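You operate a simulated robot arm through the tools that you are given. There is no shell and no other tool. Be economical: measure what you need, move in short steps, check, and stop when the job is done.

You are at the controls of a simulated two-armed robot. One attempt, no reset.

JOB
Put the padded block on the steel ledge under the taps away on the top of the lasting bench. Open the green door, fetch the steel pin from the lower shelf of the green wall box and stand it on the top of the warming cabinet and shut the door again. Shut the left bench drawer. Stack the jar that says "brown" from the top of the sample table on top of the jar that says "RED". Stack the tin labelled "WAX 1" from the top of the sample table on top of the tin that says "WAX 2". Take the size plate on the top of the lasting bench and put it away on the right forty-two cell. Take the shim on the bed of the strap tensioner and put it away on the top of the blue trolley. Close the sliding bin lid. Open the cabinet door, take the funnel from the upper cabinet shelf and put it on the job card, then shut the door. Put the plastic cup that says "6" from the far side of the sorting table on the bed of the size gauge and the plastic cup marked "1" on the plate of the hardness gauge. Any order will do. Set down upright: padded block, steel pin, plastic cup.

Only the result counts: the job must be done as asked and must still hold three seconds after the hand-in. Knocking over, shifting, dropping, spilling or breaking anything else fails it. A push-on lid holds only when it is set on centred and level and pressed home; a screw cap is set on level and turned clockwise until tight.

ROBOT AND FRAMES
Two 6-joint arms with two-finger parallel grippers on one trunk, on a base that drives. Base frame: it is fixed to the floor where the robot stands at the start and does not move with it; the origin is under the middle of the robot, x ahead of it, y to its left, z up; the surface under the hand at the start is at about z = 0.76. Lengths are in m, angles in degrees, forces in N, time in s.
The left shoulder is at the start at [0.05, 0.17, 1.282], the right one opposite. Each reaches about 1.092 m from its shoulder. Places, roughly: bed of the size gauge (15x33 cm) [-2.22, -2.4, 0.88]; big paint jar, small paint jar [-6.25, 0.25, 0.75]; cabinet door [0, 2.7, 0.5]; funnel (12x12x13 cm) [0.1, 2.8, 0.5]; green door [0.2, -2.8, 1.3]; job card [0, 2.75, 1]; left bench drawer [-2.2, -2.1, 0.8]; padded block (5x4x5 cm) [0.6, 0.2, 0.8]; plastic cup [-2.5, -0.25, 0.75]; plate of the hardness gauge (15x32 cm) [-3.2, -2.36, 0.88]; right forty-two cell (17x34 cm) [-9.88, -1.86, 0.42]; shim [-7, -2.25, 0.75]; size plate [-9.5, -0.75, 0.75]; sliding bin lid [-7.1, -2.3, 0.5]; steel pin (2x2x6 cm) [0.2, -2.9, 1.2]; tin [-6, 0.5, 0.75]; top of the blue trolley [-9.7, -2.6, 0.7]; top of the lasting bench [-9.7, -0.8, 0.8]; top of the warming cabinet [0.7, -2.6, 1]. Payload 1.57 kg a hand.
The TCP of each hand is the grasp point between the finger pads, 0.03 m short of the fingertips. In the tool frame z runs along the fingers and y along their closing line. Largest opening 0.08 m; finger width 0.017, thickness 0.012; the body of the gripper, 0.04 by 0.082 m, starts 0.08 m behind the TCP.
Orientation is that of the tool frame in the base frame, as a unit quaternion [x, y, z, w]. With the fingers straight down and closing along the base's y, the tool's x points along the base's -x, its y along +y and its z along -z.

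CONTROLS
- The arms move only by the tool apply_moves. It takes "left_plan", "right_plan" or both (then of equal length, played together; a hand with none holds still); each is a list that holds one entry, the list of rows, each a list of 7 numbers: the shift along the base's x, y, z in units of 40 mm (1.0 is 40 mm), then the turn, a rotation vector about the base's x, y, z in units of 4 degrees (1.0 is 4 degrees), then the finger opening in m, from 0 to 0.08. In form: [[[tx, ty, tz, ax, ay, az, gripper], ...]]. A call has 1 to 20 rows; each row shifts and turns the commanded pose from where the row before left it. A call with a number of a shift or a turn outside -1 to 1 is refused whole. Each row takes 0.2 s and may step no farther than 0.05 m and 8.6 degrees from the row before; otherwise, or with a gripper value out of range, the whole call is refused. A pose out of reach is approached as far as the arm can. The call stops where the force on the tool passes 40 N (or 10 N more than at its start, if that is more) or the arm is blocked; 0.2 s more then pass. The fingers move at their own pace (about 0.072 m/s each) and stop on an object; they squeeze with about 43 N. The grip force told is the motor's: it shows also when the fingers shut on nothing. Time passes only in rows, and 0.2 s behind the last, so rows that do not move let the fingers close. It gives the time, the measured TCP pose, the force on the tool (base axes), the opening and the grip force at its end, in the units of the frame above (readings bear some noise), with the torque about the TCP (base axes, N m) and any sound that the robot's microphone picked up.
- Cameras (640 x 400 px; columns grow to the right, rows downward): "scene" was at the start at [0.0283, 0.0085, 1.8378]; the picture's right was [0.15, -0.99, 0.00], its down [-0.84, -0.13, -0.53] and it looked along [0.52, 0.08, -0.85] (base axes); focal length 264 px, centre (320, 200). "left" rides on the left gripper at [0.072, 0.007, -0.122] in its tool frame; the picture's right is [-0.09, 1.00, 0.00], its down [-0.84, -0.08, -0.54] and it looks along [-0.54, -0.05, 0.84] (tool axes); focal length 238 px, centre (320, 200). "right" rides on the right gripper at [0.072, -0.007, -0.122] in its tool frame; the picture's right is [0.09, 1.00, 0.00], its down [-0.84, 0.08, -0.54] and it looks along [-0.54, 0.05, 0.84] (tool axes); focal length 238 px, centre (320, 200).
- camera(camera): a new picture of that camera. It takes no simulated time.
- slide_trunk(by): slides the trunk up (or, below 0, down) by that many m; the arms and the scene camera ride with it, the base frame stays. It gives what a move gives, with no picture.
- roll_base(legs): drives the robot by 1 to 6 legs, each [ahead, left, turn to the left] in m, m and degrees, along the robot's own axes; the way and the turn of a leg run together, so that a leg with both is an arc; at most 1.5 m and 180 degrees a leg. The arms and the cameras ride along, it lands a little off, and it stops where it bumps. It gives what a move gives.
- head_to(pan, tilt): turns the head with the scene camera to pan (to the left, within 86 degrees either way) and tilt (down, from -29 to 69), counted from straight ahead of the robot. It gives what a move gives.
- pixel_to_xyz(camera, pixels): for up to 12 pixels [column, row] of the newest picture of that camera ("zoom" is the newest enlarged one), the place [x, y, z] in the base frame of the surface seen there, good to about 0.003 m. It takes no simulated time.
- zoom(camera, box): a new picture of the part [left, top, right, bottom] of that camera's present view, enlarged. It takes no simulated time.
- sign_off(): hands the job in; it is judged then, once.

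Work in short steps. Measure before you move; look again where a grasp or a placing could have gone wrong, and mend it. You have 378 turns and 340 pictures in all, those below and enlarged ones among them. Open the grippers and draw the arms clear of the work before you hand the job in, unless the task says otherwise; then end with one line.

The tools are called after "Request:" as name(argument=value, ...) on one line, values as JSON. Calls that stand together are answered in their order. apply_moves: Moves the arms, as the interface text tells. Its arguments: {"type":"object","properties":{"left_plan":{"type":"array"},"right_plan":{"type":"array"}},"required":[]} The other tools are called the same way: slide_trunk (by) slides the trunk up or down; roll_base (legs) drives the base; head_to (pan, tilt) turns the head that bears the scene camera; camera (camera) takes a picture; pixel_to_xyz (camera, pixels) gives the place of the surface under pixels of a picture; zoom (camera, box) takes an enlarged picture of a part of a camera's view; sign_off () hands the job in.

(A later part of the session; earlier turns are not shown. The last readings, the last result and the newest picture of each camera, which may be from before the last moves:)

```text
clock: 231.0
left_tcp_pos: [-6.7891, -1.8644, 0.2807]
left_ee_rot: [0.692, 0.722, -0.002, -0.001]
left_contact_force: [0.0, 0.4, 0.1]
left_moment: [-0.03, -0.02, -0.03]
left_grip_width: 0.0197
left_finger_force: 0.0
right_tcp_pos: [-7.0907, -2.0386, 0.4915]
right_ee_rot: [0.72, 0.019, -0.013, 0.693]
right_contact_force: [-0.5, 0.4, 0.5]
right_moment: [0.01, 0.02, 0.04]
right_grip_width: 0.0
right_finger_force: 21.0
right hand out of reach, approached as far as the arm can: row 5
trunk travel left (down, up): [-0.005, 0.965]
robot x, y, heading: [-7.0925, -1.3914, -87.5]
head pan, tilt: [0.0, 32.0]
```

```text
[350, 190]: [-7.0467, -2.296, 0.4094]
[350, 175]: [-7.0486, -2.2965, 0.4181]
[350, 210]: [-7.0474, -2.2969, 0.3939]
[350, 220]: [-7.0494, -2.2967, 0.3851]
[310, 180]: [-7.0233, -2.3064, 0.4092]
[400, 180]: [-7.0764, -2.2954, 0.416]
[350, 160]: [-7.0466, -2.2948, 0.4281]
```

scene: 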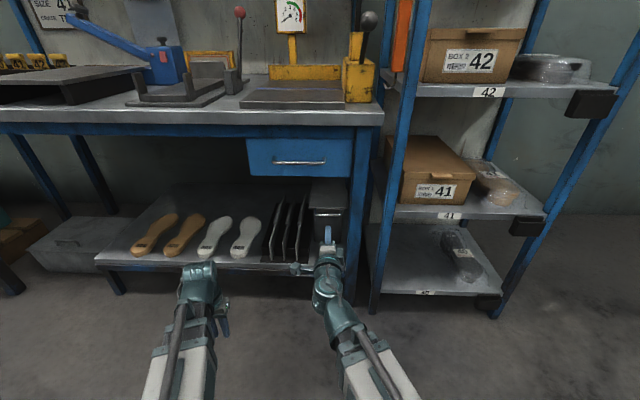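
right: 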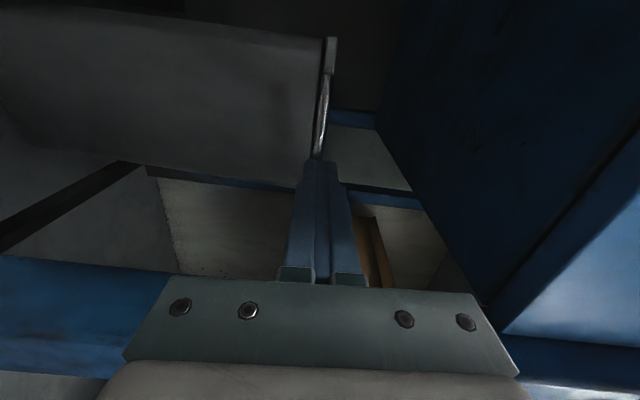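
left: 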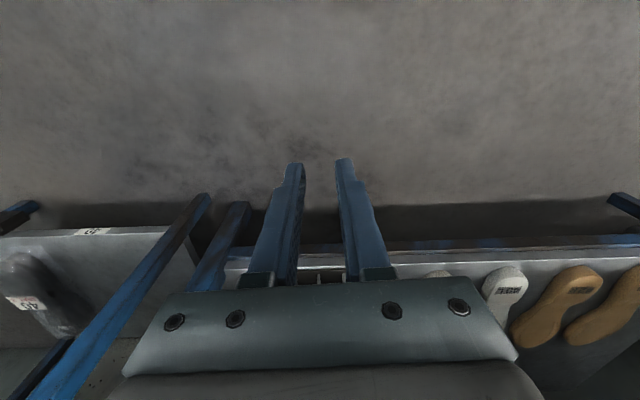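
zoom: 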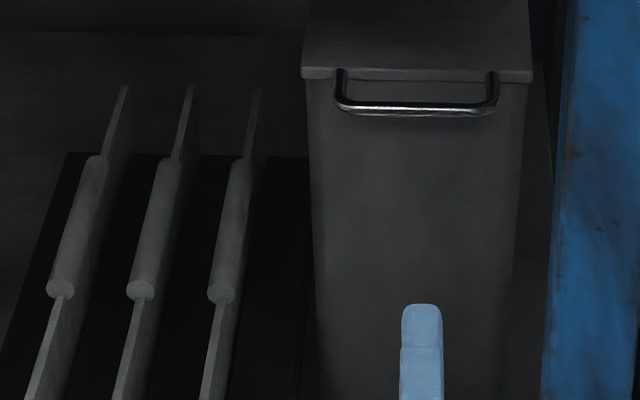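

Lid is shut flush with the bin. I straighten the right hand, raise the trunk, and reverse out to the sample table's near side.

Request:
apply_moves(right_plan=[[[0, 0, 0, 1, 0, 0, 0.03], [0, 0, 0, 1, 0, 0, 0.03], [0, 0, 0, 1, 0, 0, 0.03], [0, 0, 0, 1, 0, 0, 0.03], [0, 0, 0, 1, 0, 0, 0.03], [0, 0, 0, 1, 0, 0, 0.03], [0, 0.3, 0, 1, 0, 0, 0.03], [0, 0.3, 0, 1, 0, 0, 0.03], [0, 0.3, 0, 1, 0, 0, 0.03], [0, 0.3, 0, 1, 0, 0, 0.03], [0, 0.3, 0, 1, 0, 0, 0.03], [0, 0.3, 0, 1, 0, 0, 0.03], [0, 0.3, 0, 1, 0, 0, 0.03], [0, 0.3, 0, 1, 0, 0, 0.03], [0, 0.3, 0, 1, 0, 0, 0.03], [0, 0.3, 0, 1, 0, 0, 0.03], [-0.3, 0.3, 0, 1, 0, 0, 0.03], [-0.3, 0.3, 0, 1, 0, 0, 0.03], [-0.3, 0.3, 0, 1, 0, 0, 0.03], [-0.3, 0.3, 0, 1, 0, 0, 0.03]]])

Request:
apply_moves(right_plan=[[[-0.5, 0, 0, 1, 0, 0, 0.03], [-0.5, 0, 0, 1, 0, 0, 0.03], [-0.5, 0, 0, 0.4, 0, 0, 0.03]]], left_plan=[[[-0.6, 0, 0, 0, 0, 0, 0.03], [-0.6, 0, 0, 0, 0, 0, 0.03], [-0.6, 0, 0, 0, 0, 0, 0.03]]])

Request:
slide_trunk(by=0.4)

Request:
slide_trunk(by=0.4)

Request:
roll_base(legs=[[0, 0, -92.5], [-1.4, 0, 0], [-1.3, 0, 0], [0, -0.9, 0], [0, -0.85, 0]])

Request:
head_to(pan=0, tilt=30)

Request:
camera(camera="scene")

```text
clock: 235.2
left_tcp_pos: [-6.7886, -1.8645, 0.2812]
left_ee_rot: [0.691, 0.723, -0.002, 0.0]
left_contact_force: [0.2, 0.5, 0.1]
left_moment: [0.01, -0.02, 0.04]
left_grip_width: 0.0201
left_finger_force: 0.1
right_tcp_pos: [-7.1407, -1.8695, 0.2824]
right_ee_rot: [0.997, 0.021, 0.002, 0.075]
right_contact_force: [0.0, -0.7, -0.3]
right_moment: [0.02, 0.0, -0.01]
right_grip_width: 0.0301
right_finger_force: 0.1
right hand out of reach, approached as far as the arm can: row 1, 2, 3, 4, 5, 6, 7, 8, 9, 10, 11, 12, 13, 14, 15, 16, 17, 18, 19
trunk travel left (down, up): [-0.005, 0.965]
robot x, y, heading: [-7.0916, -1.3924, -87.7]
head pan, tilt: [0.0, 32.0]
```

```text
clock: 236.0
left_tcp_pos: [-6.8617, -1.8639, 0.2805]
left_ee_rot: [0.692, 0.722, -0.002, -0.001]
left_contact_force: [-0.6, 0.4, -0.1]
left_moment: [0.02, 0.0, 0.0]
left_grip_width: 0.0298
left_finger_force: 0.1
right_tcp_pos: [-7.1993, -1.8709, 0.2813]
right_ee_rot: [1.0, 0.02, 0.003, -0.01]
right_contact_force: [-0.5, -0.2, 0.6]
right_moment: [-0.01, 0.01, -0.02]
right_grip_width: 0.0302
right_finger_force: 0.1
right hand out of reach, approached as far as the arm can: row 1
trunk travel left (down, up): [-0.005, 0.965]
robot x, y, heading: [-7.0931, -1.3866, -88.0]
head pan, tilt: [0.0, 32.0]
```

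```text
clock: 239.8
left_tcp_pos: [-6.8626, -1.8644, 0.6807]
left_ee_rot: [0.692, 0.722, -0.002, -0.001]
left_contact_force: [0.2, 0.1, 0.1]
left_moment: [-0.02, -0.01, 0.01]
left_grip_width: 0.0299
left_finger_force: 0.1
right_tcp_pos: [-7.1998, -1.8714, 0.6808]
right_ee_rot: [1.0, 0.02, 0.003, -0.009]
right_contact_force: [0.5, 0.2, -0.3]
right_moment: [-0.03, 0.01, 0.01]
right_grip_width: 0.0299
right_finger_force: 0.1
trunk travel left (down, up): [-0.405, 0.565]
robot x, y, heading: [-7.0897, -1.3882, -87.6]
head pan, tilt: [0.0, 32.0]
```

```text
clock: 243.6
left_tcp_pos: [-6.8627, -1.8639, 1.0806]
left_ee_rot: [0.692, 0.722, -0.001, 0.0]
left_contact_force: [-1.0, -0.3, -0.4]
left_moment: [0.02, 0.02, -0.02]
left_grip_width: 0.0299
left_finger_force: 0.0
right_tcp_pos: [-7.1987, -1.8708, 1.08]
right_ee_rot: [1.0, 0.02, 0.002, -0.009]
right_contact_force: [-0.1, -0.5, 0.0]
right_moment: [0.01, -0.01, 0.02]
right_grip_width: 0.0299
right_finger_force: 0.0
trunk travel left (down, up): [-0.805, 0.165]
robot x, y, heading: [-7.0904, -1.3924, -87.7]
head pan, tilt: [0.0, 32.0]
```

```text
clock: 269.1
left_tcp_pos: [-4.9511, 0.1983, 1.0793]
left_ee_rot: [1.0, 0.021, -0.001, -0.002]
left_contact_force: [0.3, -0.2, 1.1]
left_moment: [0.02, 0.0, -0.01]
left_grip_width: 0.0302
left_finger_force: 0.1
right_tcp_pos: [-4.9584, 0.5367, 1.0795]
right_ee_rot: [0.721, -0.693, 0.008, -0.005]
right_contact_force: [0.1, -0.3, -0.7]
right_moment: [-0.01, -0.04, 0.01]
right_grip_width: 0.0301
right_finger_force: 0.0
trunk travel left (down, up): [-0.805, 0.165]
robot x, y, heading: [-4.4767, 0.4298, -177.8]
head pan, tilt: [0.0, 32.0]
```

```text
clock: 269.7
left_tcp_pos: [-4.9513, 0.1989, 1.0798]
left_ee_rot: [1.0, 0.021, -0.001, -0.002]
left_contact_force: [-0.2, -0.8, -0.8]
left_moment: [-0.01, 0.01, 0.03]
left_grip_width: 0.0299
left_finger_force: 0.1
right_tcp_pos: [-4.958, 0.5357, 1.0793]
right_ee_rot: [0.721, -0.693, 0.008, -0.005]
right_contact_force: [0.5, 0.0, -0.9]
right_moment: [-0.02, 0.0, 0.06]
right_grip_width: 0.0299
right_finger_force: 0.1
trunk travel left (down, up): [-0.805, 0.165]
robot x, y, heading: [-4.4764, 0.4249, -177.8]
head pan, tilt: [0.0, 30.0]
```

```text
268 pictures are left
```

scene: 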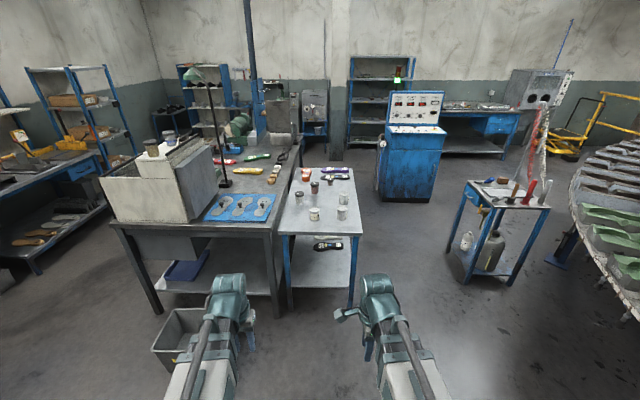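

Sample table is straight ahead. I zoom to read the jars and tins.

Request:
zoom(camera="scene", box=[272, 160, 368, 240])

Request:
pixel_to_xyz(camera="zoom", pixels=[[225, 190], [280, 145], [315, 220], [470, 205], [470, 270], [230, 85], [160, 140], [470, 120], [315, 300]])

```text
5.00 times, centred on (320, 200) of scene
```

zoom: 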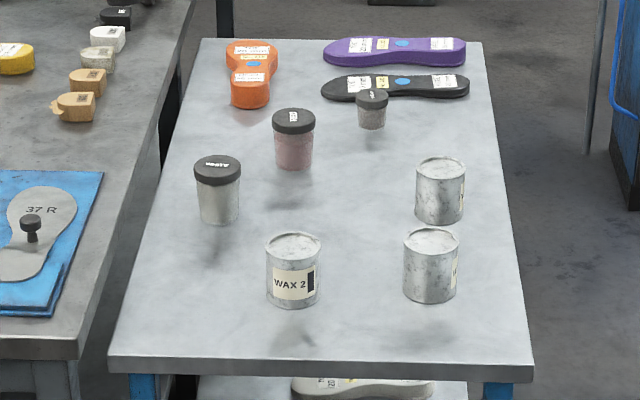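

```text
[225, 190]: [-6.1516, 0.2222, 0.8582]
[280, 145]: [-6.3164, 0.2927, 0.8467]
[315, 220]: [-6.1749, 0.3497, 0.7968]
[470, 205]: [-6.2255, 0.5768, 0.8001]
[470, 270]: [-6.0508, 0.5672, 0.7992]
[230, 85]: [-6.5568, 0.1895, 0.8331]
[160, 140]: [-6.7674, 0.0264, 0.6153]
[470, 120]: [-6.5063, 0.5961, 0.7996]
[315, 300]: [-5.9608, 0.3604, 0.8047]
```

Three jars and three tins; labels are partly hidden. I drive closer and look again.

Request:
roll_base(legs=[[0.75, 0, -2.2]])

Request:
head_to(pan=0, tilt=48)

Request:
camera(camera="scene")

Request:
zoom(camera="scene", box=[240, 80, 400, 200])

Request:
camera(camera="left")

```text
clock: 273.7
left_tcp_pos: [-5.7044, 0.2064, 1.0787]
left_ee_rot: [1.0, -0.001, -0.001, -0.001]
left_contact_force: [-0.3, 0.1, 0.3]
left_moment: [0.03, -0.02, 0.0]
left_grip_width: 0.0297
left_finger_force: 0.1
right_tcp_pos: [-5.6959, 0.5448, 1.0799]
right_ee_rot: [-0.705, 0.709, -0.009, 0.005]
right_contact_force: [0.8, 0.0, 0.9]
right_moment: [0.02, -0.06, -0.02]
right_grip_width: 0.0301
right_finger_force: 0.0
trunk travel left (down, up): [-0.805, 0.165]
robot x, y, heading: [-5.2207, 0.4133, 179.9]
head pan, tilt: [0.0, 30.0]
```

```text
clock: 274.5
left_tcp_pos: [-5.7035, 0.2064, 1.0803]
left_ee_rot: [1.0, -0.001, -0.001, -0.001]
left_contact_force: [0.9, -0.4, 0.3]
left_moment: [0.0, -0.03, 0.0]
left_grip_width: 0.0302
left_finger_force: 0.0
right_tcp_pos: [-5.6944, 0.5434, 1.0803]
right_ee_rot: [-0.705, 0.709, -0.009, 0.005]
right_contact_force: [0.3, 0.5, -0.3]
right_moment: [0.03, -0.05, -0.01]
right_grip_width: 0.03
right_finger_force: 0.1
trunk travel left (down, up): [-0.805, 0.165]
robot x, y, heading: [-5.2211, 0.4125, 179.6]
head pan, tilt: [0.0, 48.0]
```

```text
266 pictures are left
```

scene: 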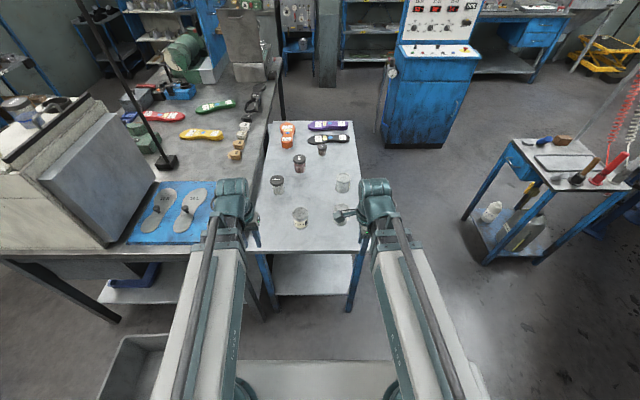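

```text
3.33 times, centred on (320, 140) of scene
```

zoom: 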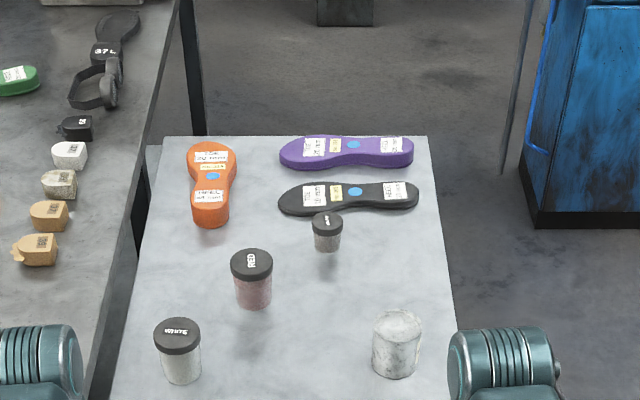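

```text
264 pictures are left
```

left: 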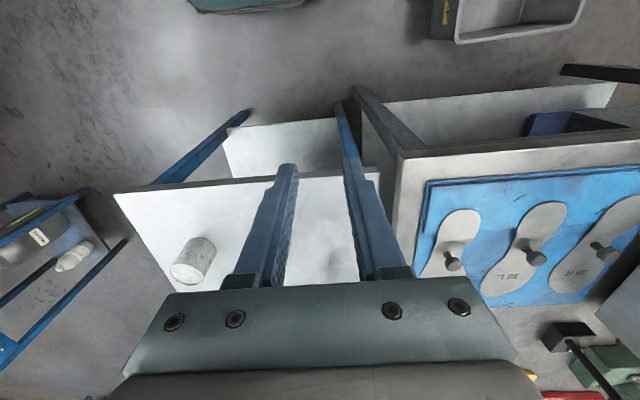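

The middle jar says RED. I zoom on the other two lids.

Request:
zoom(camera="scene", box=[262, 165, 302, 200])

Request:
zoom(camera="scene", box=[306, 135, 338, 160])

```text
11.43 times, centred on (282, 182) of scene
```

zoom: 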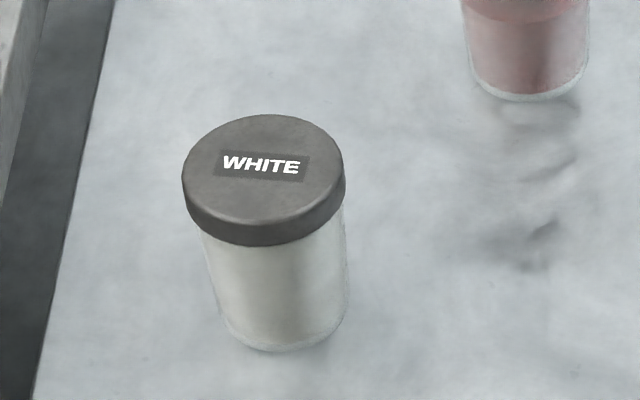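

```text
16.00 times, centred on (322, 148) of scene
```

zoom: 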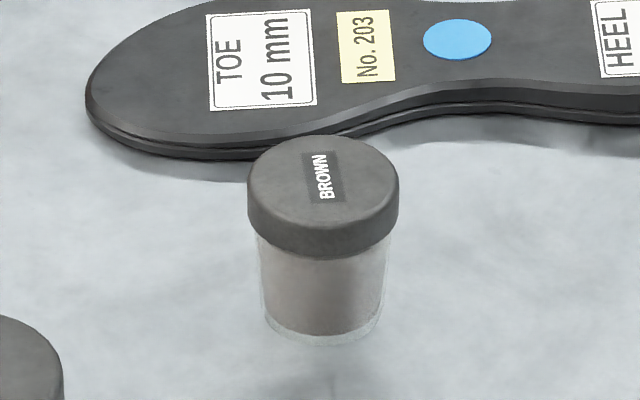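

BROWN is the small jar, RED the middle one. They are best reached from the table's right side, so I drive around to face -y there.

Request:
pixel_to_xyz(camera="scene", pixels=[[300, 156], [300, 160], [322, 146], [322, 150], [342, 175], [278, 178], [354, 250], [348, 125], [370, 150]])

Request:
roll_base(legs=[[0, -0.85, 0], [0, 0, 90], [0, -1.0, 0]])

Request:
camera(camera="scene")

```text
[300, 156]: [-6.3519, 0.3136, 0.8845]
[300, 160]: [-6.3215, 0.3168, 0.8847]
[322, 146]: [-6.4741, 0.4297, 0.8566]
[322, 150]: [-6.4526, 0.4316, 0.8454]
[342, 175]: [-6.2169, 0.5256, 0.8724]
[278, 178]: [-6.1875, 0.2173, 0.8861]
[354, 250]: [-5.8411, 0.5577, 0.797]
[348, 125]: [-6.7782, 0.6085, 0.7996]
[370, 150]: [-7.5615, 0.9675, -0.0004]
```

```text
clock: 287.8
left_tcp_pos: [-6.0013, 0.7456, 1.0798]
left_ee_rot: [0.691, 0.723, -0.002, -0.001]
left_contact_force: [-0.4, -1.0, -1.0]
left_moment: [-0.02, 0.0, -0.03]
left_grip_width: 0.03
left_finger_force: 0.1
right_tcp_pos: [-6.3396, 0.737, 1.0797]
right_ee_rot: [1.0, 0.023, 0.004, -0.01]
right_contact_force: [-0.2, -0.7, -0.2]
right_moment: [0.01, 0.01, 0.01]
right_grip_width: 0.03
right_finger_force: 0.0
trunk travel left (down, up): [-0.805, 0.165]
robot x, y, heading: [-6.231, 1.2203, -87.3]
head pan, tilt: [0.0, 48.0]
```

```text
261 pictures are left
```

scene: 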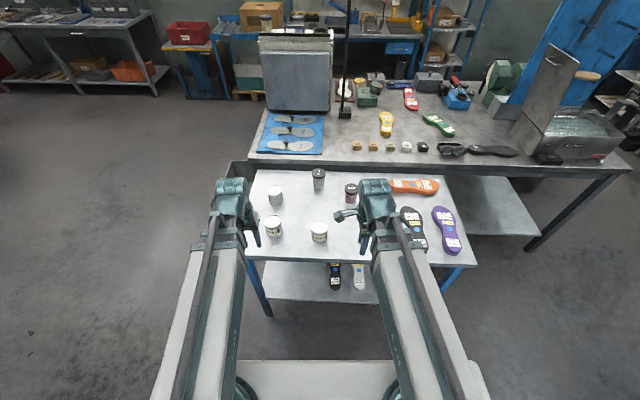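

Request:
zoom(camera="scene", box=[255, 165, 351, 245])

Request:
pixel_to_xyz(camera="zoom", pixels=[[140, 325], [370, 340], [140, 185], [330, 85], [485, 145], [230, 380], [96, 273], [140, 270], [365, 275]])

Request:
camera(camera="right")

```text
5.00 times, centred on (303, 205) of scene
```

zoom: 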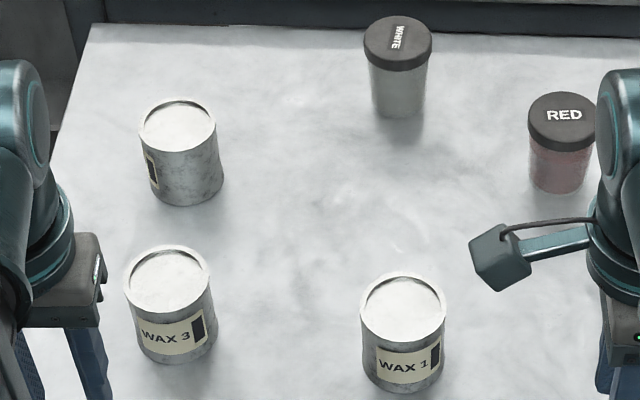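

```text
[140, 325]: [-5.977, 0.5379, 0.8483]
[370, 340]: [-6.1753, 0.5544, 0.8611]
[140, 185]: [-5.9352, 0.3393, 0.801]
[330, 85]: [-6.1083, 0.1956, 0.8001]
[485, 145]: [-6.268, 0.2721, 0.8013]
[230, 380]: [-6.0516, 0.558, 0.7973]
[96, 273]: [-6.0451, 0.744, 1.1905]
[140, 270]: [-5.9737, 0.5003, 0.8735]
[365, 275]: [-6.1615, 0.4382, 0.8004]
```

```text
259 pictures are left
```

right: 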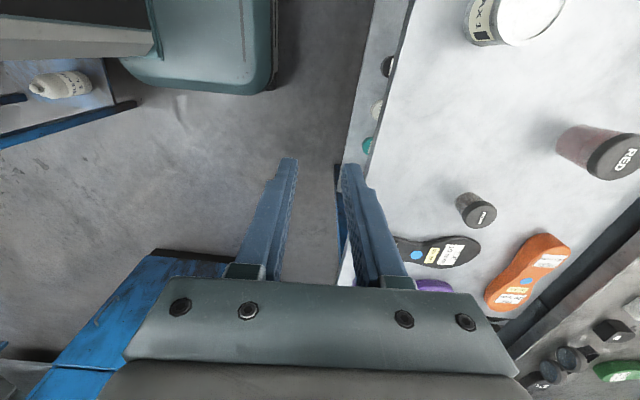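

WAX 1 is near (-6.205, 0.525), WAX 2 near (-5.975, 0.345). I bring the left hand, opened wide, above WAX 1.

Request:
apply_moves(left_plan=[[[-0.73, -0.79, 0, 0, 0, 0, 0.08], [-0.73, -0.79, 0, 0, 0, 0, 0.08], [-0.73, -0.79, 0, 0, 0, 0, 0.08], [-0.73, -0.79, 0, 0, 0, 0, 0.08], [-0.73, -0.79, 0, 0, 0, 0, 0.08], [-0.73, -0.79, 0, 0, 0, 0, 0.08], [-0.73, -0.79, 0, 0, 0, 0, 0.08]]])

Request:
camera(camera="left")

```text
clock: 289.4
left_tcp_pos: [-6.2062, 0.5248, 1.0794]
left_ee_rot: [0.69, 0.724, -0.001, -0.001]
left_contact_force: [0.3, 0.7, -0.3]
left_moment: [0.02, 0.0, 0.04]
left_grip_width: 0.0799
left_finger_force: 0.1
right_tcp_pos: [-6.3395, 0.7359, 1.0798]
right_ee_rot: [1.0, 0.023, 0.003, -0.009]
right_contact_force: [-0.6, 0.4, 0.5]
right_moment: [0.01, 0.02, 0.02]
right_grip_width: 0.0299
right_finger_force: 0.0
trunk travel left (down, up): [-0.805, 0.165]
robot x, y, heading: [-6.232, 1.2182, -87.6]
head pan, tilt: [0.0, 48.0]
```

```text
258 pictures are left
```

left: 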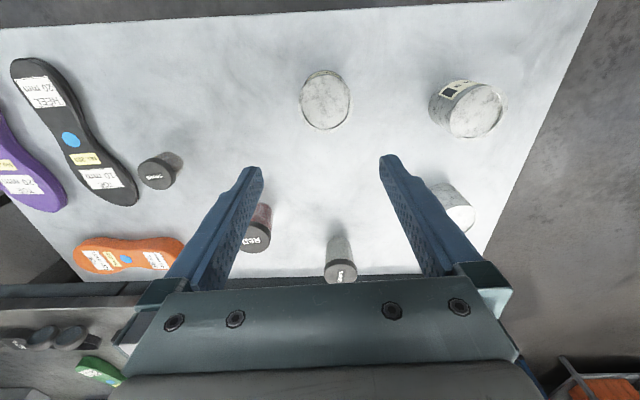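

I zoom in on WAX 1 and measure its rim.

Request:
zoom(camera="left", box=[280, 50, 376, 130])

Request:
pixel_to_xyz(camera="left", pixels=[[325, 73], [325, 124], [302, 98], [347, 98], [326, 98], [476, 110], [451, 112], [500, 110], [475, 88], [475, 132]])

```text
5.00 times, centred on (328, 90) of left
```

zoom: 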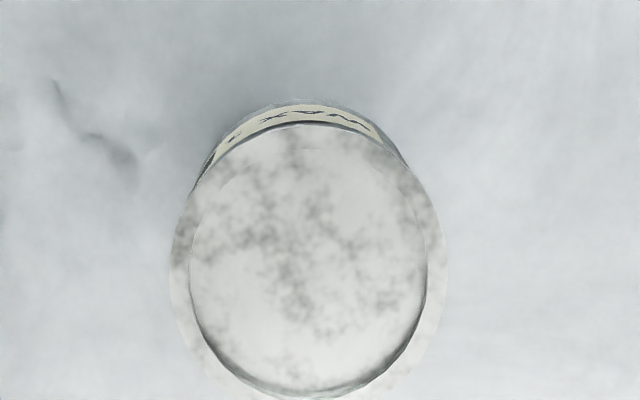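

```text
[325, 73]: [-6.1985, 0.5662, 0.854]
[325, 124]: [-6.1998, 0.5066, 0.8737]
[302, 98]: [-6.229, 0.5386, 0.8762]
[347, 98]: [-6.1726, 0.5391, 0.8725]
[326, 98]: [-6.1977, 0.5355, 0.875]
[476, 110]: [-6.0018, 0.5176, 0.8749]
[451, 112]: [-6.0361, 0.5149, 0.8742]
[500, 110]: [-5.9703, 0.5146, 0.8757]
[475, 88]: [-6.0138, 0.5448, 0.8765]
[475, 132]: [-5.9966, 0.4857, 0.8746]
```

WAX 1's top is centred at about (-6.199, 0.531), 67 mm wide. I correct and lower.

Request:
apply_moves(left_plan=[[[0.18, 0.15, 0, 0, 0, 0, 0.08], [0, 0, 0, 0, 0, 0, 0.08]]])

Request:
slide_trunk(by=-0.16)

Request:
camera(camera="left")

```text
clock: 290.0
left_tcp_pos: [-6.1994, 0.5314, 1.0799]
left_ee_rot: [0.69, 0.723, -0.002, -0.001]
left_contact_force: [-0.3, -0.1, -0.2]
left_moment: [-0.03, 0.0, -0.01]
left_grip_width: 0.0799
left_finger_force: 0.1
right_tcp_pos: [-6.3378, 0.7362, 1.0796]
right_ee_rot: [1.0, 0.022, 0.003, -0.009]
right_contact_force: [-0.4, -0.5, -0.6]
right_moment: [0.01, 0.0, 0.0]
right_grip_width: 0.03
right_finger_force: 0.1
trunk travel left (down, up): [-0.805, 0.165]
robot x, y, heading: [-6.233, 1.2195, -87.4]
head pan, tilt: [0.0, 48.0]
```

```text
clock: 291.8
left_tcp_pos: [-6.1988, 0.533, 0.9199]
left_ee_rot: [0.69, 0.724, -0.002, -0.001]
left_contact_force: [0.0, -0.6, -0.4]
left_moment: [0.0, 0.01, 0.0]
left_grip_width: 0.0799
left_finger_force: 0.2
right_tcp_pos: [-6.3383, 0.7366, 0.9195]
right_ee_rot: [1.0, 0.023, 0.002, -0.009]
right_contact_force: [-0.1, -0.2, -0.4]
right_moment: [0.01, 0.03, -0.02]
right_grip_width: 0.0299
right_finger_force: 0.2
trunk travel left (down, up): [-0.645, 0.325]
robot x, y, heading: [-6.2341, 1.2179, -87.4]
head pan, tilt: [0.0, 48.0]
```

```text
256 pictures are left
```

left: 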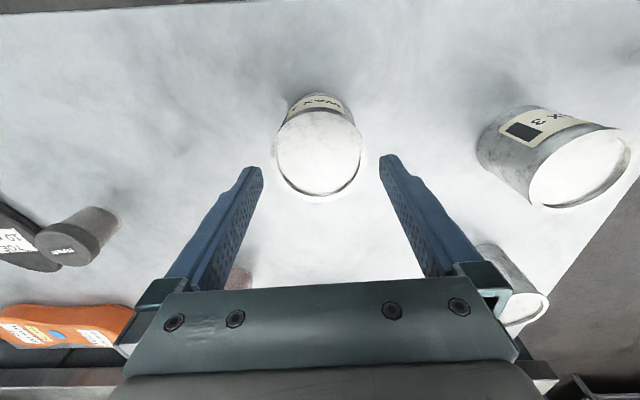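

Centred between the tips. Lower to 0.845 and close.

Request:
slide_trunk(by=-0.075)

Request:
apply_moves(left_plan=[[[0, 0, 0, 0, 0, 0, 0.05], [0, 0, 0, 0, 0, 0, 0.05], [0, 0, 0, 0, 0, 0, 0.05]]])

Request:
slide_trunk(by=0.13)

Request:
camera(camera="left")

```text
clock: 293.0
left_tcp_pos: [-6.1996, 0.5329, 0.8444]
left_ee_rot: [0.69, 0.723, -0.002, -0.002]
left_contact_force: [0.3, 0.4, 0.1]
left_moment: [-0.01, 0.0, 0.0]
left_grip_width: 0.08
left_finger_force: 0.1
right_tcp_pos: [-6.3391, 0.7366, 0.8455]
right_ee_rot: [1.0, 0.023, 0.002, -0.01]
right_contact_force: [-0.5, -0.7, -0.2]
right_moment: [0.01, 0.03, 0.05]
right_grip_width: 0.0298
right_finger_force: 0.1
trunk travel left (down, up): [-0.57, 0.4]
robot x, y, heading: [-6.231, 1.2193, -87.7]
head pan, tilt: [0.0, 48.0]
```

```text
clock: 293.8
left_tcp_pos: [-6.1985, 0.5311, 0.8444]
left_ee_rot: [0.69, 0.724, -0.003, -0.001]
left_contact_force: [0.1, -1.5, 0.8]
left_moment: [0.02, -0.16, -0.04]
left_grip_width: 0.07
left_finger_force: 43.0
right_tcp_pos: [-6.3384, 0.7364, 0.8448]
right_ee_rot: [1.0, 0.022, 0.004, -0.01]
right_contact_force: [0.0, 0.1, -0.4]
right_moment: [-0.01, 0.02, -0.01]
right_grip_width: 0.03
right_finger_force: 0.0
trunk travel left (down, up): [-0.57, 0.4]
robot x, y, heading: [-6.2311, 1.222, -87.4]
head pan, tilt: [0.0, 48.0]
```

```text
clock: 295.3
left_tcp_pos: [-6.1977, 0.5313, 0.9731]
left_ee_rot: [0.69, 0.724, -0.002, -0.001]
left_contact_force: [0.6, -1.1, -2.9]
left_moment: [-0.01, 0.0, 0.0]
left_grip_width: 0.0699
left_finger_force: 43.1
right_tcp_pos: [-6.3386, 0.736, 0.9737]
right_ee_rot: [1.0, 0.023, 0.001, -0.01]
right_contact_force: [0.2, -0.1, 1.3]
right_moment: [0.0, 0.01, 0.03]
right_grip_width: 0.03
right_finger_force: 0.1
trunk travel left (down, up): [-0.7, 0.27]
robot x, y, heading: [-6.2266, 1.2176, -87.6]
head pan, tilt: [0.0, 48.0]
```

```text
255 pictures are left
```

left: 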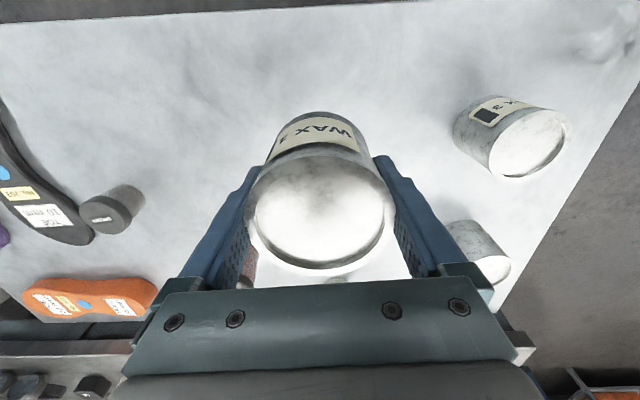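

WAX 1 is held. I measure the rim of WAX 2 with the head camera.

Request:
zoom(camera="scene", box=[250, 150, 322, 210])

```text
6.67 times, centred on (286, 180) of scene
```

zoom: 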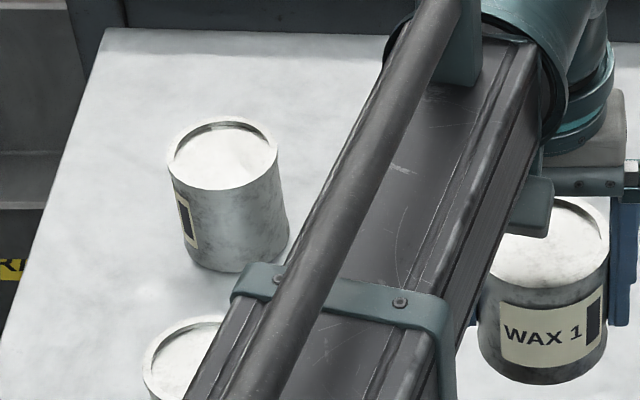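

Request:
pixel_to_xyz(camera="zoom", pixels=[[171, 158], [274, 146], [228, 186], [216, 121], [222, 153], [175, 140], [270, 165], [200, 178]])

```text
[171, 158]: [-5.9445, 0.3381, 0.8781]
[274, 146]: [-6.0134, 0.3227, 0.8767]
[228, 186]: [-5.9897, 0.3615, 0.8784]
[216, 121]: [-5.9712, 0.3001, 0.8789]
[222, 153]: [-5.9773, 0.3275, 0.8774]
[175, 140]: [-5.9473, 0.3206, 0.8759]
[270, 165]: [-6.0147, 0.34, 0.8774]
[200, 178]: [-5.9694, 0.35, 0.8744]
```

WAX 2's rim centre is about (-5.980, 0.331), top 0.878. I carry WAX 1 over it.

Request:
apply_moves(left_plan=[[[0.779, -0.714, 0, 0, 0, 0, 0.05], [0.779, -0.714, 0, 0, 0, 0, 0.05], [0.779, -0.714, 0, 0, 0, 0, 0.05], [0.779, -0.714, 0, 0, 0, 0, 0.05], [0.779, -0.714, 0, 0, 0, 0, 0.05], [0.779, -0.714, 0, 0, 0, 0, 0.05], [0.779, -0.714, 0, 0, 0, 0, 0.05], [0, 0, 0, 0, 0, 0, 0.05]]])

Request:
slide_trunk(by=-0.03)

Request:
zoom(camera="scene", box=[240, 120, 336, 200])

Request:
camera(camera="left")

```text
clock: 297.1
left_tcp_pos: [-5.9796, 0.3318, 0.9747]
left_ee_rot: [0.69, 0.724, -0.002, -0.001]
left_contact_force: [-0.4, 0.2, -3.5]
left_moment: [-0.02, 0.03, 0.0]
left_grip_width: 0.07
left_finger_force: 42.9
right_tcp_pos: [-6.3386, 0.736, 0.9752]
right_ee_rot: [1.0, 0.022, 0.002, -0.01]
right_contact_force: [-0.6, -0.3, -0.2]
right_moment: [0.0, -0.03, 0.01]
right_grip_width: 0.0302
right_finger_force: 0.0
trunk travel left (down, up): [-0.7, 0.27]
robot x, y, heading: [-6.2313, 1.2209, -87.2]
head pan, tilt: [0.0, 48.0]
```

```text
clock: 297.9
left_tcp_pos: [-5.98, 0.3317, 0.9439]
left_ee_rot: [0.69, 0.724, -0.002, 0.0]
left_contact_force: [-0.6, 0.2, -2.7]
left_moment: [0.01, 0.0, 0.02]
left_grip_width: 0.0698
left_finger_force: 42.4
right_tcp_pos: [-6.3387, 0.7372, 0.9453]
right_ee_rot: [1.0, 0.023, 0.003, -0.01]
right_contact_force: [-0.5, -0.6, 0.4]
right_moment: [0.03, 0.02, -0.01]
right_grip_width: 0.03
right_finger_force: 0.0
trunk travel left (down, up): [-0.67, 0.3]
robot x, y, heading: [-6.2308, 1.2174, -87.2]
head pan, tilt: [0.0, 48.0]
```

```text
5.00 times, centred on (288, 160) of scene
```

zoom: 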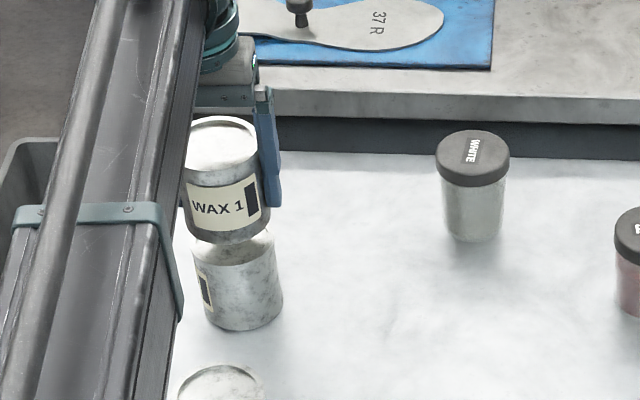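

```text
252 pictures are left
```

left: 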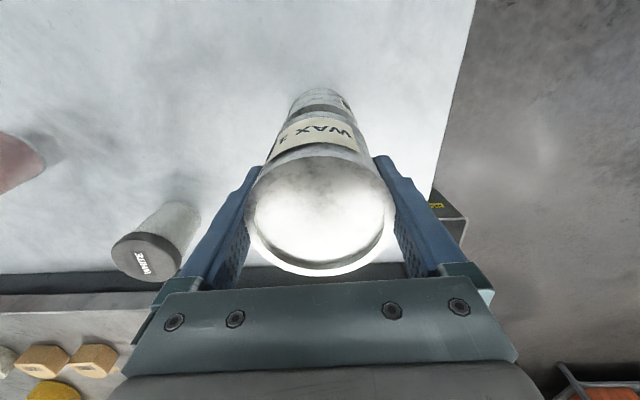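

Aligned over WAX 2. I lower to contact.

Request:
slide_trunk(by=-0.018)

Request:
slide_trunk(by=-0.006)

```text
clock: 298.5
left_tcp_pos: [-5.9811, 0.3316, 0.9273]
left_ee_rot: [0.69, 0.724, -0.002, -0.001]
left_contact_force: [0.0, 0.8, -2.7]
left_moment: [0.02, 0.02, 0.0]
left_grip_width: 0.0699
left_finger_force: 43.0
right_tcp_pos: [-6.3386, 0.7357, 0.9274]
right_ee_rot: [1.0, 0.023, 0.002, -0.01]
right_contact_force: [-0.3, 0.4, 0.3]
right_moment: [0.0, -0.02, 0.03]
right_grip_width: 0.0301
right_finger_force: 0.2
trunk travel left (down, up): [-0.652, 0.318]
robot x, y, heading: [-6.2341, 1.2226, -87.6]
head pan, tilt: [0.0, 48.0]
```

```text
clock: 299.1
left_tcp_pos: [-5.9792, 0.3314, 0.9222]
left_ee_rot: [0.69, 0.724, -0.002, 0.001]
left_contact_force: [2.2, -6.7, 23.2]
left_moment: [-0.05, -0.52, -0.08]
left_grip_width: 0.0696
left_finger_force: 43.2
right_tcp_pos: [-6.3398, 0.7378, 0.9221]
right_ee_rot: [1.0, 0.022, 0.003, -0.008]
right_contact_force: [-1.1, -0.2, 0.2]
right_moment: [0.02, -0.01, 0.0]
right_grip_width: 0.0298
right_finger_force: 0.1
trunk travel left (down, up): [-0.646, 0.324]
robot x, y, heading: [-6.2309, 1.218, -87.2]
head pan, tilt: [0.0, 48.0]
```

Firm contact; I ease up 2 mm, open, and raise.

Request:
slide_trunk(by=0.002)

Request:
apply_moves(left_plan=[[[0, 0, 0, 0, 0, 0, 0.08], [0, 0, 0, 0, 0, 0, 0.08], [0, 0, 0, 0, 0, 0, 0.08]]])

Request:
slide_trunk(by=0.12)

Request:
camera(camera="left")

Request:
zoom(camera="scene", box=[240, 140, 336, 220])

```text
clock: 299.6
left_tcp_pos: [-5.9799, 0.3321, 0.9229]
left_ee_rot: [0.69, 0.724, -0.002, -0.001]
left_contact_force: [-0.2, -1.9, 3.1]
left_moment: [-0.12, -0.25, -0.06]
left_grip_width: 0.07
left_finger_force: 43.2
right_tcp_pos: [-6.3381, 0.7371, 0.9237]
right_ee_rot: [1.0, 0.023, 0.002, -0.009]
right_contact_force: [-0.2, 0.1, 0.2]
right_moment: [0.01, 0.01, 0.0]
right_grip_width: 0.0299
right_finger_force: 0.0
trunk travel left (down, up): [-0.648, 0.322]
robot x, y, heading: [-6.2323, 1.2171, -87.4]
head pan, tilt: [0.0, 48.0]
```

```text
clock: 300.4
left_tcp_pos: [-5.981, 0.3321, 0.9231]
left_ee_rot: [0.69, 0.724, -0.002, -0.001]
left_contact_force: [-0.4, -0.1, -0.2]
left_moment: [-0.04, 0.01, 0.0]
left_grip_width: 0.0799
left_finger_force: 0.1
right_tcp_pos: [-6.3391, 0.7364, 0.9226]
right_ee_rot: [1.0, 0.023, 0.002, -0.01]
right_contact_force: [-0.5, 0.1, -0.4]
right_moment: [0.07, 0.03, -0.01]
right_grip_width: 0.0303
right_finger_force: 0.1
trunk travel left (down, up): [-0.648, 0.322]
robot x, y, heading: [-6.2298, 1.2173, -87.2]
head pan, tilt: [0.0, 48.0]
```

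```text
clock: 301.9
left_tcp_pos: [-5.9791, 0.331, 1.0439]
left_ee_rot: [0.69, 0.724, -0.002, -0.001]
left_contact_force: [0.0, 0.3, -0.2]
left_moment: [-0.03, -0.01, 0.01]
left_grip_width: 0.0799
left_finger_force: 0.0
right_tcp_pos: [-6.3383, 0.7366, 1.0435]
right_ee_rot: [1.0, 0.022, 0.002, -0.01]
right_contact_force: [-0.2, -0.5, -0.4]
right_moment: [0.0, 0.0, 0.02]
right_grip_width: 0.0299
right_finger_force: 0.1
trunk travel left (down, up): [-0.768, 0.202]
robot x, y, heading: [-6.2336, 1.2185, -87.6]
head pan, tilt: [0.0, 48.0]
```

```text
251 pictures are left
```

left: 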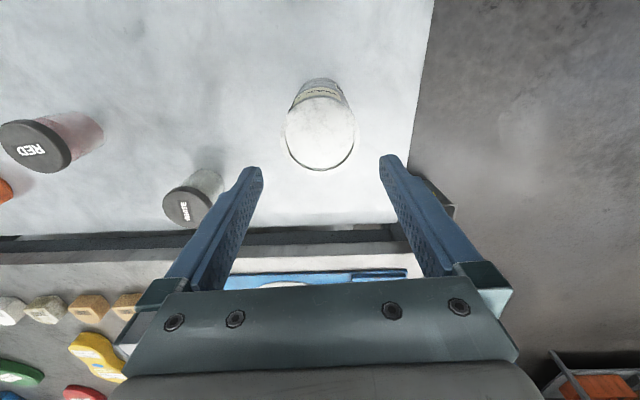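

```text
5.00 times, centred on (288, 180) of scene
```

zoom: 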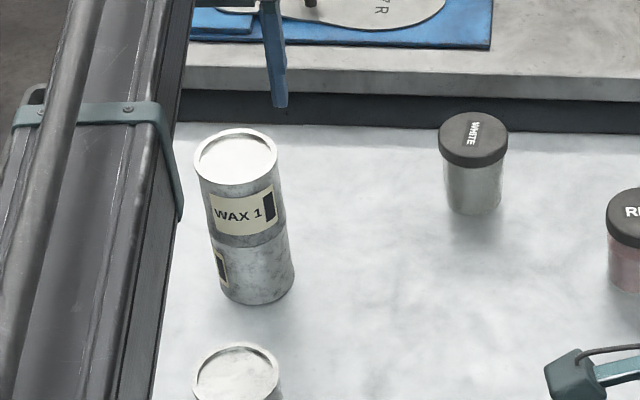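

Stack is good. I retract the left arm and bring the right hand over the BROWN jar.

Request:
apply_moves(left_plan=[[[0, 1, 0, 0, 0, 0, 0.05], [0, 1, 0, 0, 0, 0, 0.05], [0, 1, 0, 0, 0, 0, 0.05], [0, 1, 0, 0, 0, 0, 0.05], [0, 1, 0, 0, 0, 0, 0.05], [0, 1, 0, 0, 0, 0, 0.05], [0, 1, 0, 0, 0, 0, 0.05], [0, 1, 0, 0, 0, 0, 0.05], [0, 1, 0, 0, 0, 0, 0.05], [0, 0.9, 0, 0, 0, 0, 0.05]]], right_plan=[[[-0.3, -0.8, 0, 0, 0, 0, 0.08], [-0.3, -0.8, 0, 0, 0, 0, 0.08], [-0.3, -0.8, 0, 0, 0, 0, 0.08], [-0.3, -0.8, 0, 0, 0, 0, 0.08], [-0.3, -0.8, 0, 0, 0, 0, 0.08], [-0.3, -0.8, 0, 0, 0, 0, 0.08], [-0.3, -0.8, 0, 0, 0, 0, 0.08], [-0.3, -0.8, 0, 0, 0, 0, 0.08], [-0.3, -0.8, 0, 0, 0, 0, 0.08], [-0.3, -0.46, 0, 0, 0, 0, 0.08]]])

Request:
camera(camera="right")

```text
clock: 304.1
left_tcp_pos: [-5.9828, 0.7301, 1.0433]
left_ee_rot: [0.69, 0.723, -0.002, -0.001]
left_contact_force: [0.4, 0.3, 0.5]
left_moment: [0.01, 0.01, -0.02]
left_grip_width: 0.0503
left_finger_force: 0.1
right_tcp_pos: [-6.4587, 0.4302, 1.0432]
right_ee_rot: [1.0, 0.021, 0.003, -0.01]
right_contact_force: [-0.1, -0.5, -0.4]
right_moment: [0.02, -0.04, -0.02]
right_grip_width: 0.0799
right_finger_force: 0.0
trunk travel left (down, up): [-0.768, 0.202]
robot x, y, heading: [-6.2313, 1.2177, -87.4]
head pan, tilt: [0.0, 48.0]
```

```text
249 pictures are left
```

right: 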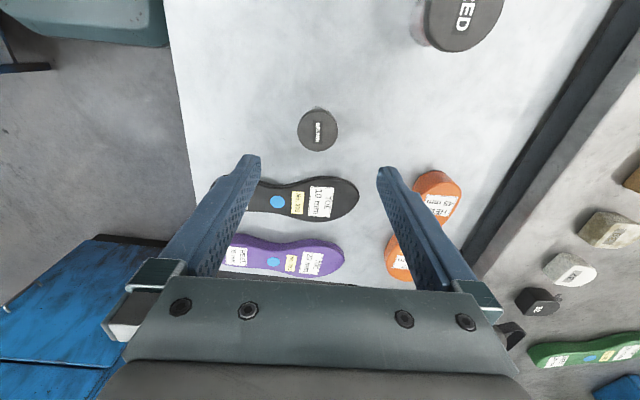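

Request:
pixel_to_xyz(camera="right", pixels=[[318, 130], [300, 130], [335, 130], [318, 112], [318, 148], [460, 20], [428, 20], [500, 20], [460, 48], [310, 200]])

Request:
zoom(camera="right", box=[270, 90, 366, 170])

```text
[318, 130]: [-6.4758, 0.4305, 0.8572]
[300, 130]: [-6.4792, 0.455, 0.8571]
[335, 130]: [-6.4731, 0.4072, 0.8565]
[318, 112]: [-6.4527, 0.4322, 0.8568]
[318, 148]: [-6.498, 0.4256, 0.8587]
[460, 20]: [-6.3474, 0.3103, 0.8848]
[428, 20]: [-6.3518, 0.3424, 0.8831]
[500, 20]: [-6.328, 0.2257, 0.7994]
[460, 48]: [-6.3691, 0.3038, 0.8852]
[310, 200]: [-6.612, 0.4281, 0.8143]
```

```text
5.00 times, centred on (318, 130) of right
```

zoom: 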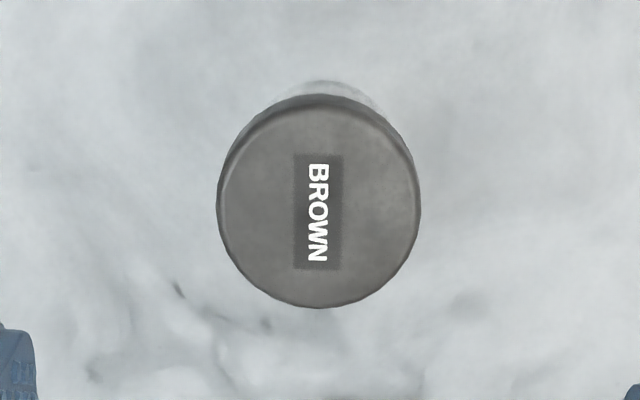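

BROWN's lid centre is (-6.476, 0.431). I shift, lower and grip the lid.

Request:
apply_moves(right_plan=[[[-0.43, 0.01, 0, 0, 0, 0, 0.08], [0, 0, 0, 0, 0, 0, 0.08]]])

Request:
slide_trunk(by=-0.203)

Request:
camera(camera="right")

Request:
apply_moves(right_plan=[[[0, 0, 0, 0, 0, 0, 0.04], [0, 0, 0, 0, 0, 0, 0.04], [0, 0, 0, 0, 0, 0, 0.04], [0, 0, 0, 0, 0, 0, 0.04]]])

Request:
slide_trunk(by=0.17)

Request:
camera(camera="right")

```text
clock: 304.7
left_tcp_pos: [-5.9828, 0.7292, 1.0433]
left_ee_rot: [0.69, 0.723, -0.002, 0.0]
left_contact_force: [-0.2, 0.6, -0.4]
left_moment: [-0.01, -0.03, 0.01]
left_grip_width: 0.05
left_finger_force: 0.0
right_tcp_pos: [-6.4738, 0.4291, 1.0428]
right_ee_rot: [1.0, 0.022, 0.002, -0.01]
right_contact_force: [0.2, 0.7, -0.7]
right_moment: [0.0, 0.01, -0.04]
right_grip_width: 0.0797
right_finger_force: 0.1
trunk travel left (down, up): [-0.768, 0.202]
robot x, y, heading: [-6.2283, 1.2217, -87.3]
head pan, tilt: [0.0, 48.0]
```

```text
clock: 306.9
left_tcp_pos: [-5.9831, 0.7298, 0.8395]
left_ee_rot: [0.691, 0.723, -0.002, 0.0]
left_contact_force: [-0.4, 0.5, 0.2]
left_moment: [-0.01, 0.03, -0.02]
left_grip_width: 0.0499
left_finger_force: 0.1
right_tcp_pos: [-6.4756, 0.4302, 0.8399]
right_ee_rot: [1.0, 0.023, 0.002, -0.01]
right_contact_force: [0.7, -0.6, -0.8]
right_moment: [0.01, 0.03, 0.05]
right_grip_width: 0.08
right_finger_force: 0.1
trunk travel left (down, up): [-0.565, 0.405]
robot x, y, heading: [-6.2341, 1.2195, -87.2]
head pan, tilt: [0.0, 48.0]
```

```text
247 pictures are left
```

right: 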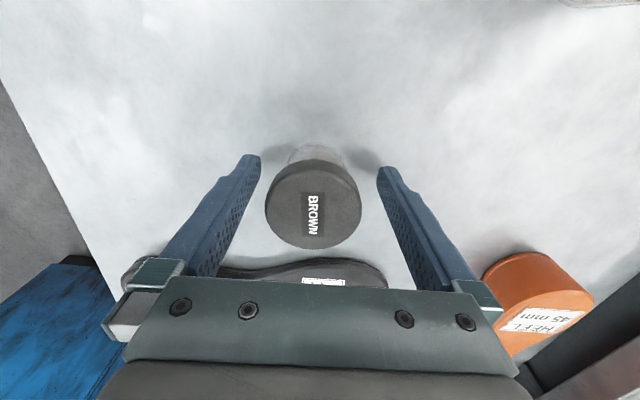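

```text
clock: 307.9
left_tcp_pos: [-5.9822, 0.7291, 0.839]
left_ee_rot: [0.69, 0.724, -0.002, -0.001]
left_contact_force: [-0.4, -0.1, -0.1]
left_moment: [-0.04, -0.01, -0.01]
left_grip_width: 0.0501
left_finger_force: 0.1
right_tcp_pos: [-6.4737, 0.4296, 0.8392]
right_ee_rot: [1.0, 0.023, 0.003, -0.009]
right_contact_force: [0.6, -0.4, 1.6]
right_moment: [-0.08, 0.0, -0.03]
right_grip_width: 0.052
right_finger_force: 43.0
trunk travel left (down, up): [-0.565, 0.405]
robot x, y, heading: [-6.2341, 1.2219, -87.5]
head pan, tilt: [0.0, 48.0]
```

```text
clock: 309.8
left_tcp_pos: [-5.983, 0.7284, 1.0088]
left_ee_rot: [0.69, 0.724, -0.002, -0.001]
left_contact_force: [-0.1, 0.2, -0.4]
left_moment: [-0.02, -0.01, 0.0]
left_grip_width: 0.0502
left_finger_force: 0.1
right_tcp_pos: [-6.4751, 0.4283, 1.0091]
right_ee_rot: [1.0, 0.023, 0.003, -0.01]
right_contact_force: [-0.4, 0.0, -1.9]
right_moment: [-0.01, 0.02, -0.01]
right_grip_width: 0.0519
right_finger_force: 43.3
trunk travel left (down, up): [-0.735, 0.235]
robot x, y, heading: [-6.2304, 1.2216, -87.7]
head pan, tilt: [0.0, 48.0]
```

```text
246 pictures are left
```

right: 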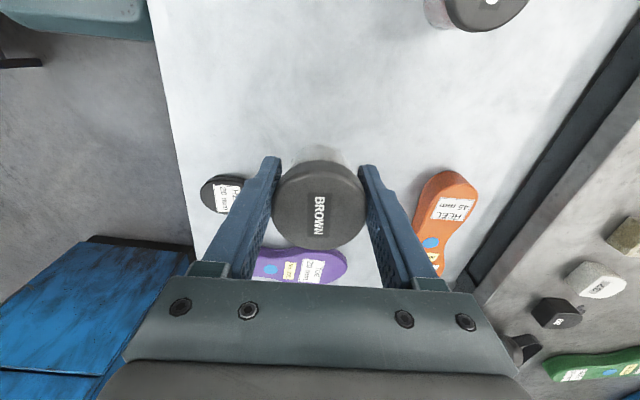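

Held. Now I measure RED's lid with the head camera.

Request:
zoom(camera="scene", box=[300, 140, 396, 220])

```text
5.00 times, centred on (348, 180) of scene
```

zoom: 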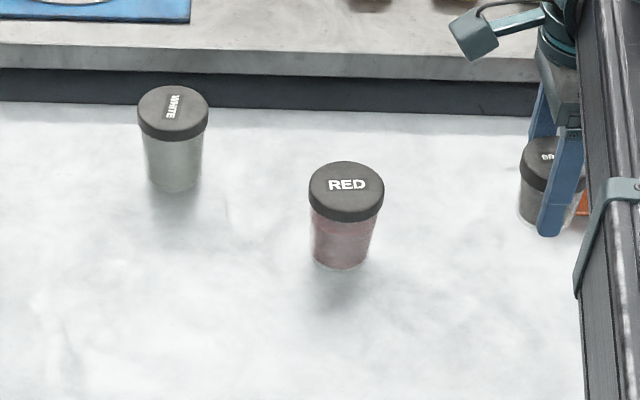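

Request:
pixel_to_xyz(camera="zoom", pixels=[[346, 186], [312, 184], [381, 186], [346, 164], [346, 206], [330, 200], [365, 200]])

```text
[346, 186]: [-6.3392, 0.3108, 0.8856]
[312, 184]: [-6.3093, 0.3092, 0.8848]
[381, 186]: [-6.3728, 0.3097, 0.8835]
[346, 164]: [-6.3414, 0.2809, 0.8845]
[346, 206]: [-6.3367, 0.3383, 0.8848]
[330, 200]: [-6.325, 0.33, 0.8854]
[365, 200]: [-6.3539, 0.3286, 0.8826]
```

RED's lid centre is (-6.340, 0.310), top 0.885. I move BROWN over it.

Request:
apply_moves(right_plan=[[[0.85, -0.74, 0, 0, 0, 0, 0.04], [0.85, -0.74, 0, 0, 0, 0, 0.04], [0.85, -0.74, 0, 0, 0, 0, 0.04], [0.85, -0.74, 0, 0, 0, 0, 0.04], [0, 0, 0, 0, 0, 0, 0.04]]])

Request:
slide_trunk(by=-0.065)

Request:
zoom(camera="scene", box=[300, 110, 396, 190])

Request:
camera(camera="right")

```text
clock: 311.0
left_tcp_pos: [-5.9836, 0.729, 1.0098]
left_ee_rot: [0.69, 0.724, -0.002, -0.001]
left_contact_force: [0.2, 0.4, -0.6]
left_moment: [0.03, 0.01, 0.0]
left_grip_width: 0.05
left_finger_force: 0.0
right_tcp_pos: [-6.3414, 0.3117, 1.0102]
right_ee_rot: [1.0, 0.022, 0.002, -0.009]
right_contact_force: [-0.1, -1.1, -0.3]
right_moment: [0.02, 0.01, -0.02]
right_grip_width: 0.0519
right_finger_force: 42.7
trunk travel left (down, up): [-0.735, 0.235]
robot x, y, heading: [-6.2321, 1.2209, -87.4]
head pan, tilt: [0.0, 48.0]
```

```text
clock: 312.1
left_tcp_pos: [-5.9832, 0.7281, 0.9443]
left_ee_rot: [0.69, 0.724, -0.002, -0.001]
left_contact_force: [0.1, -0.2, -0.4]
left_moment: [-0.03, 0.0, -0.01]
left_grip_width: 0.0499
left_finger_force: 0.0
right_tcp_pos: [-6.3405, 0.3101, 0.9446]
right_ee_rot: [1.0, 0.023, 0.003, -0.01]
right_contact_force: [0.8, 0.8, -0.5]
right_moment: [0.02, 0.01, 0.02]
right_grip_width: 0.0518
right_finger_force: 43.0
trunk travel left (down, up): [-0.67, 0.3]
robot x, y, heading: [-6.2317, 1.2176, -87.3]
head pan, tilt: [0.0, 48.0]
```

```text
5.00 times, centred on (348, 150) of scene
```

zoom: 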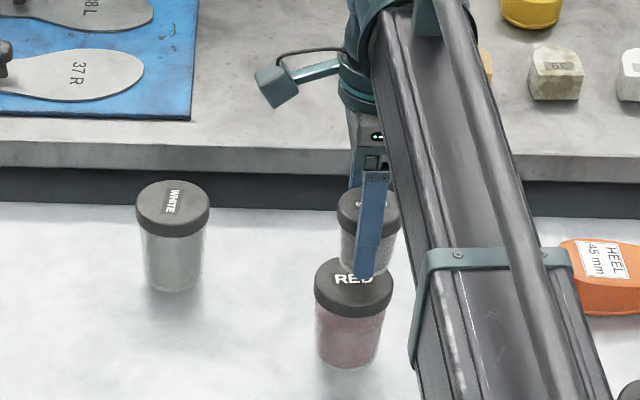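

```text
243 pictures are left
```

right: 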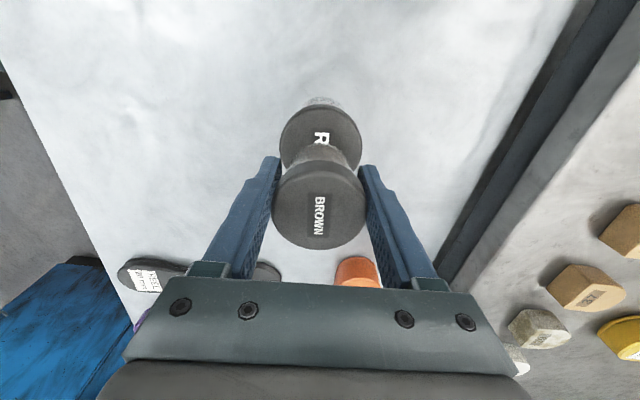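

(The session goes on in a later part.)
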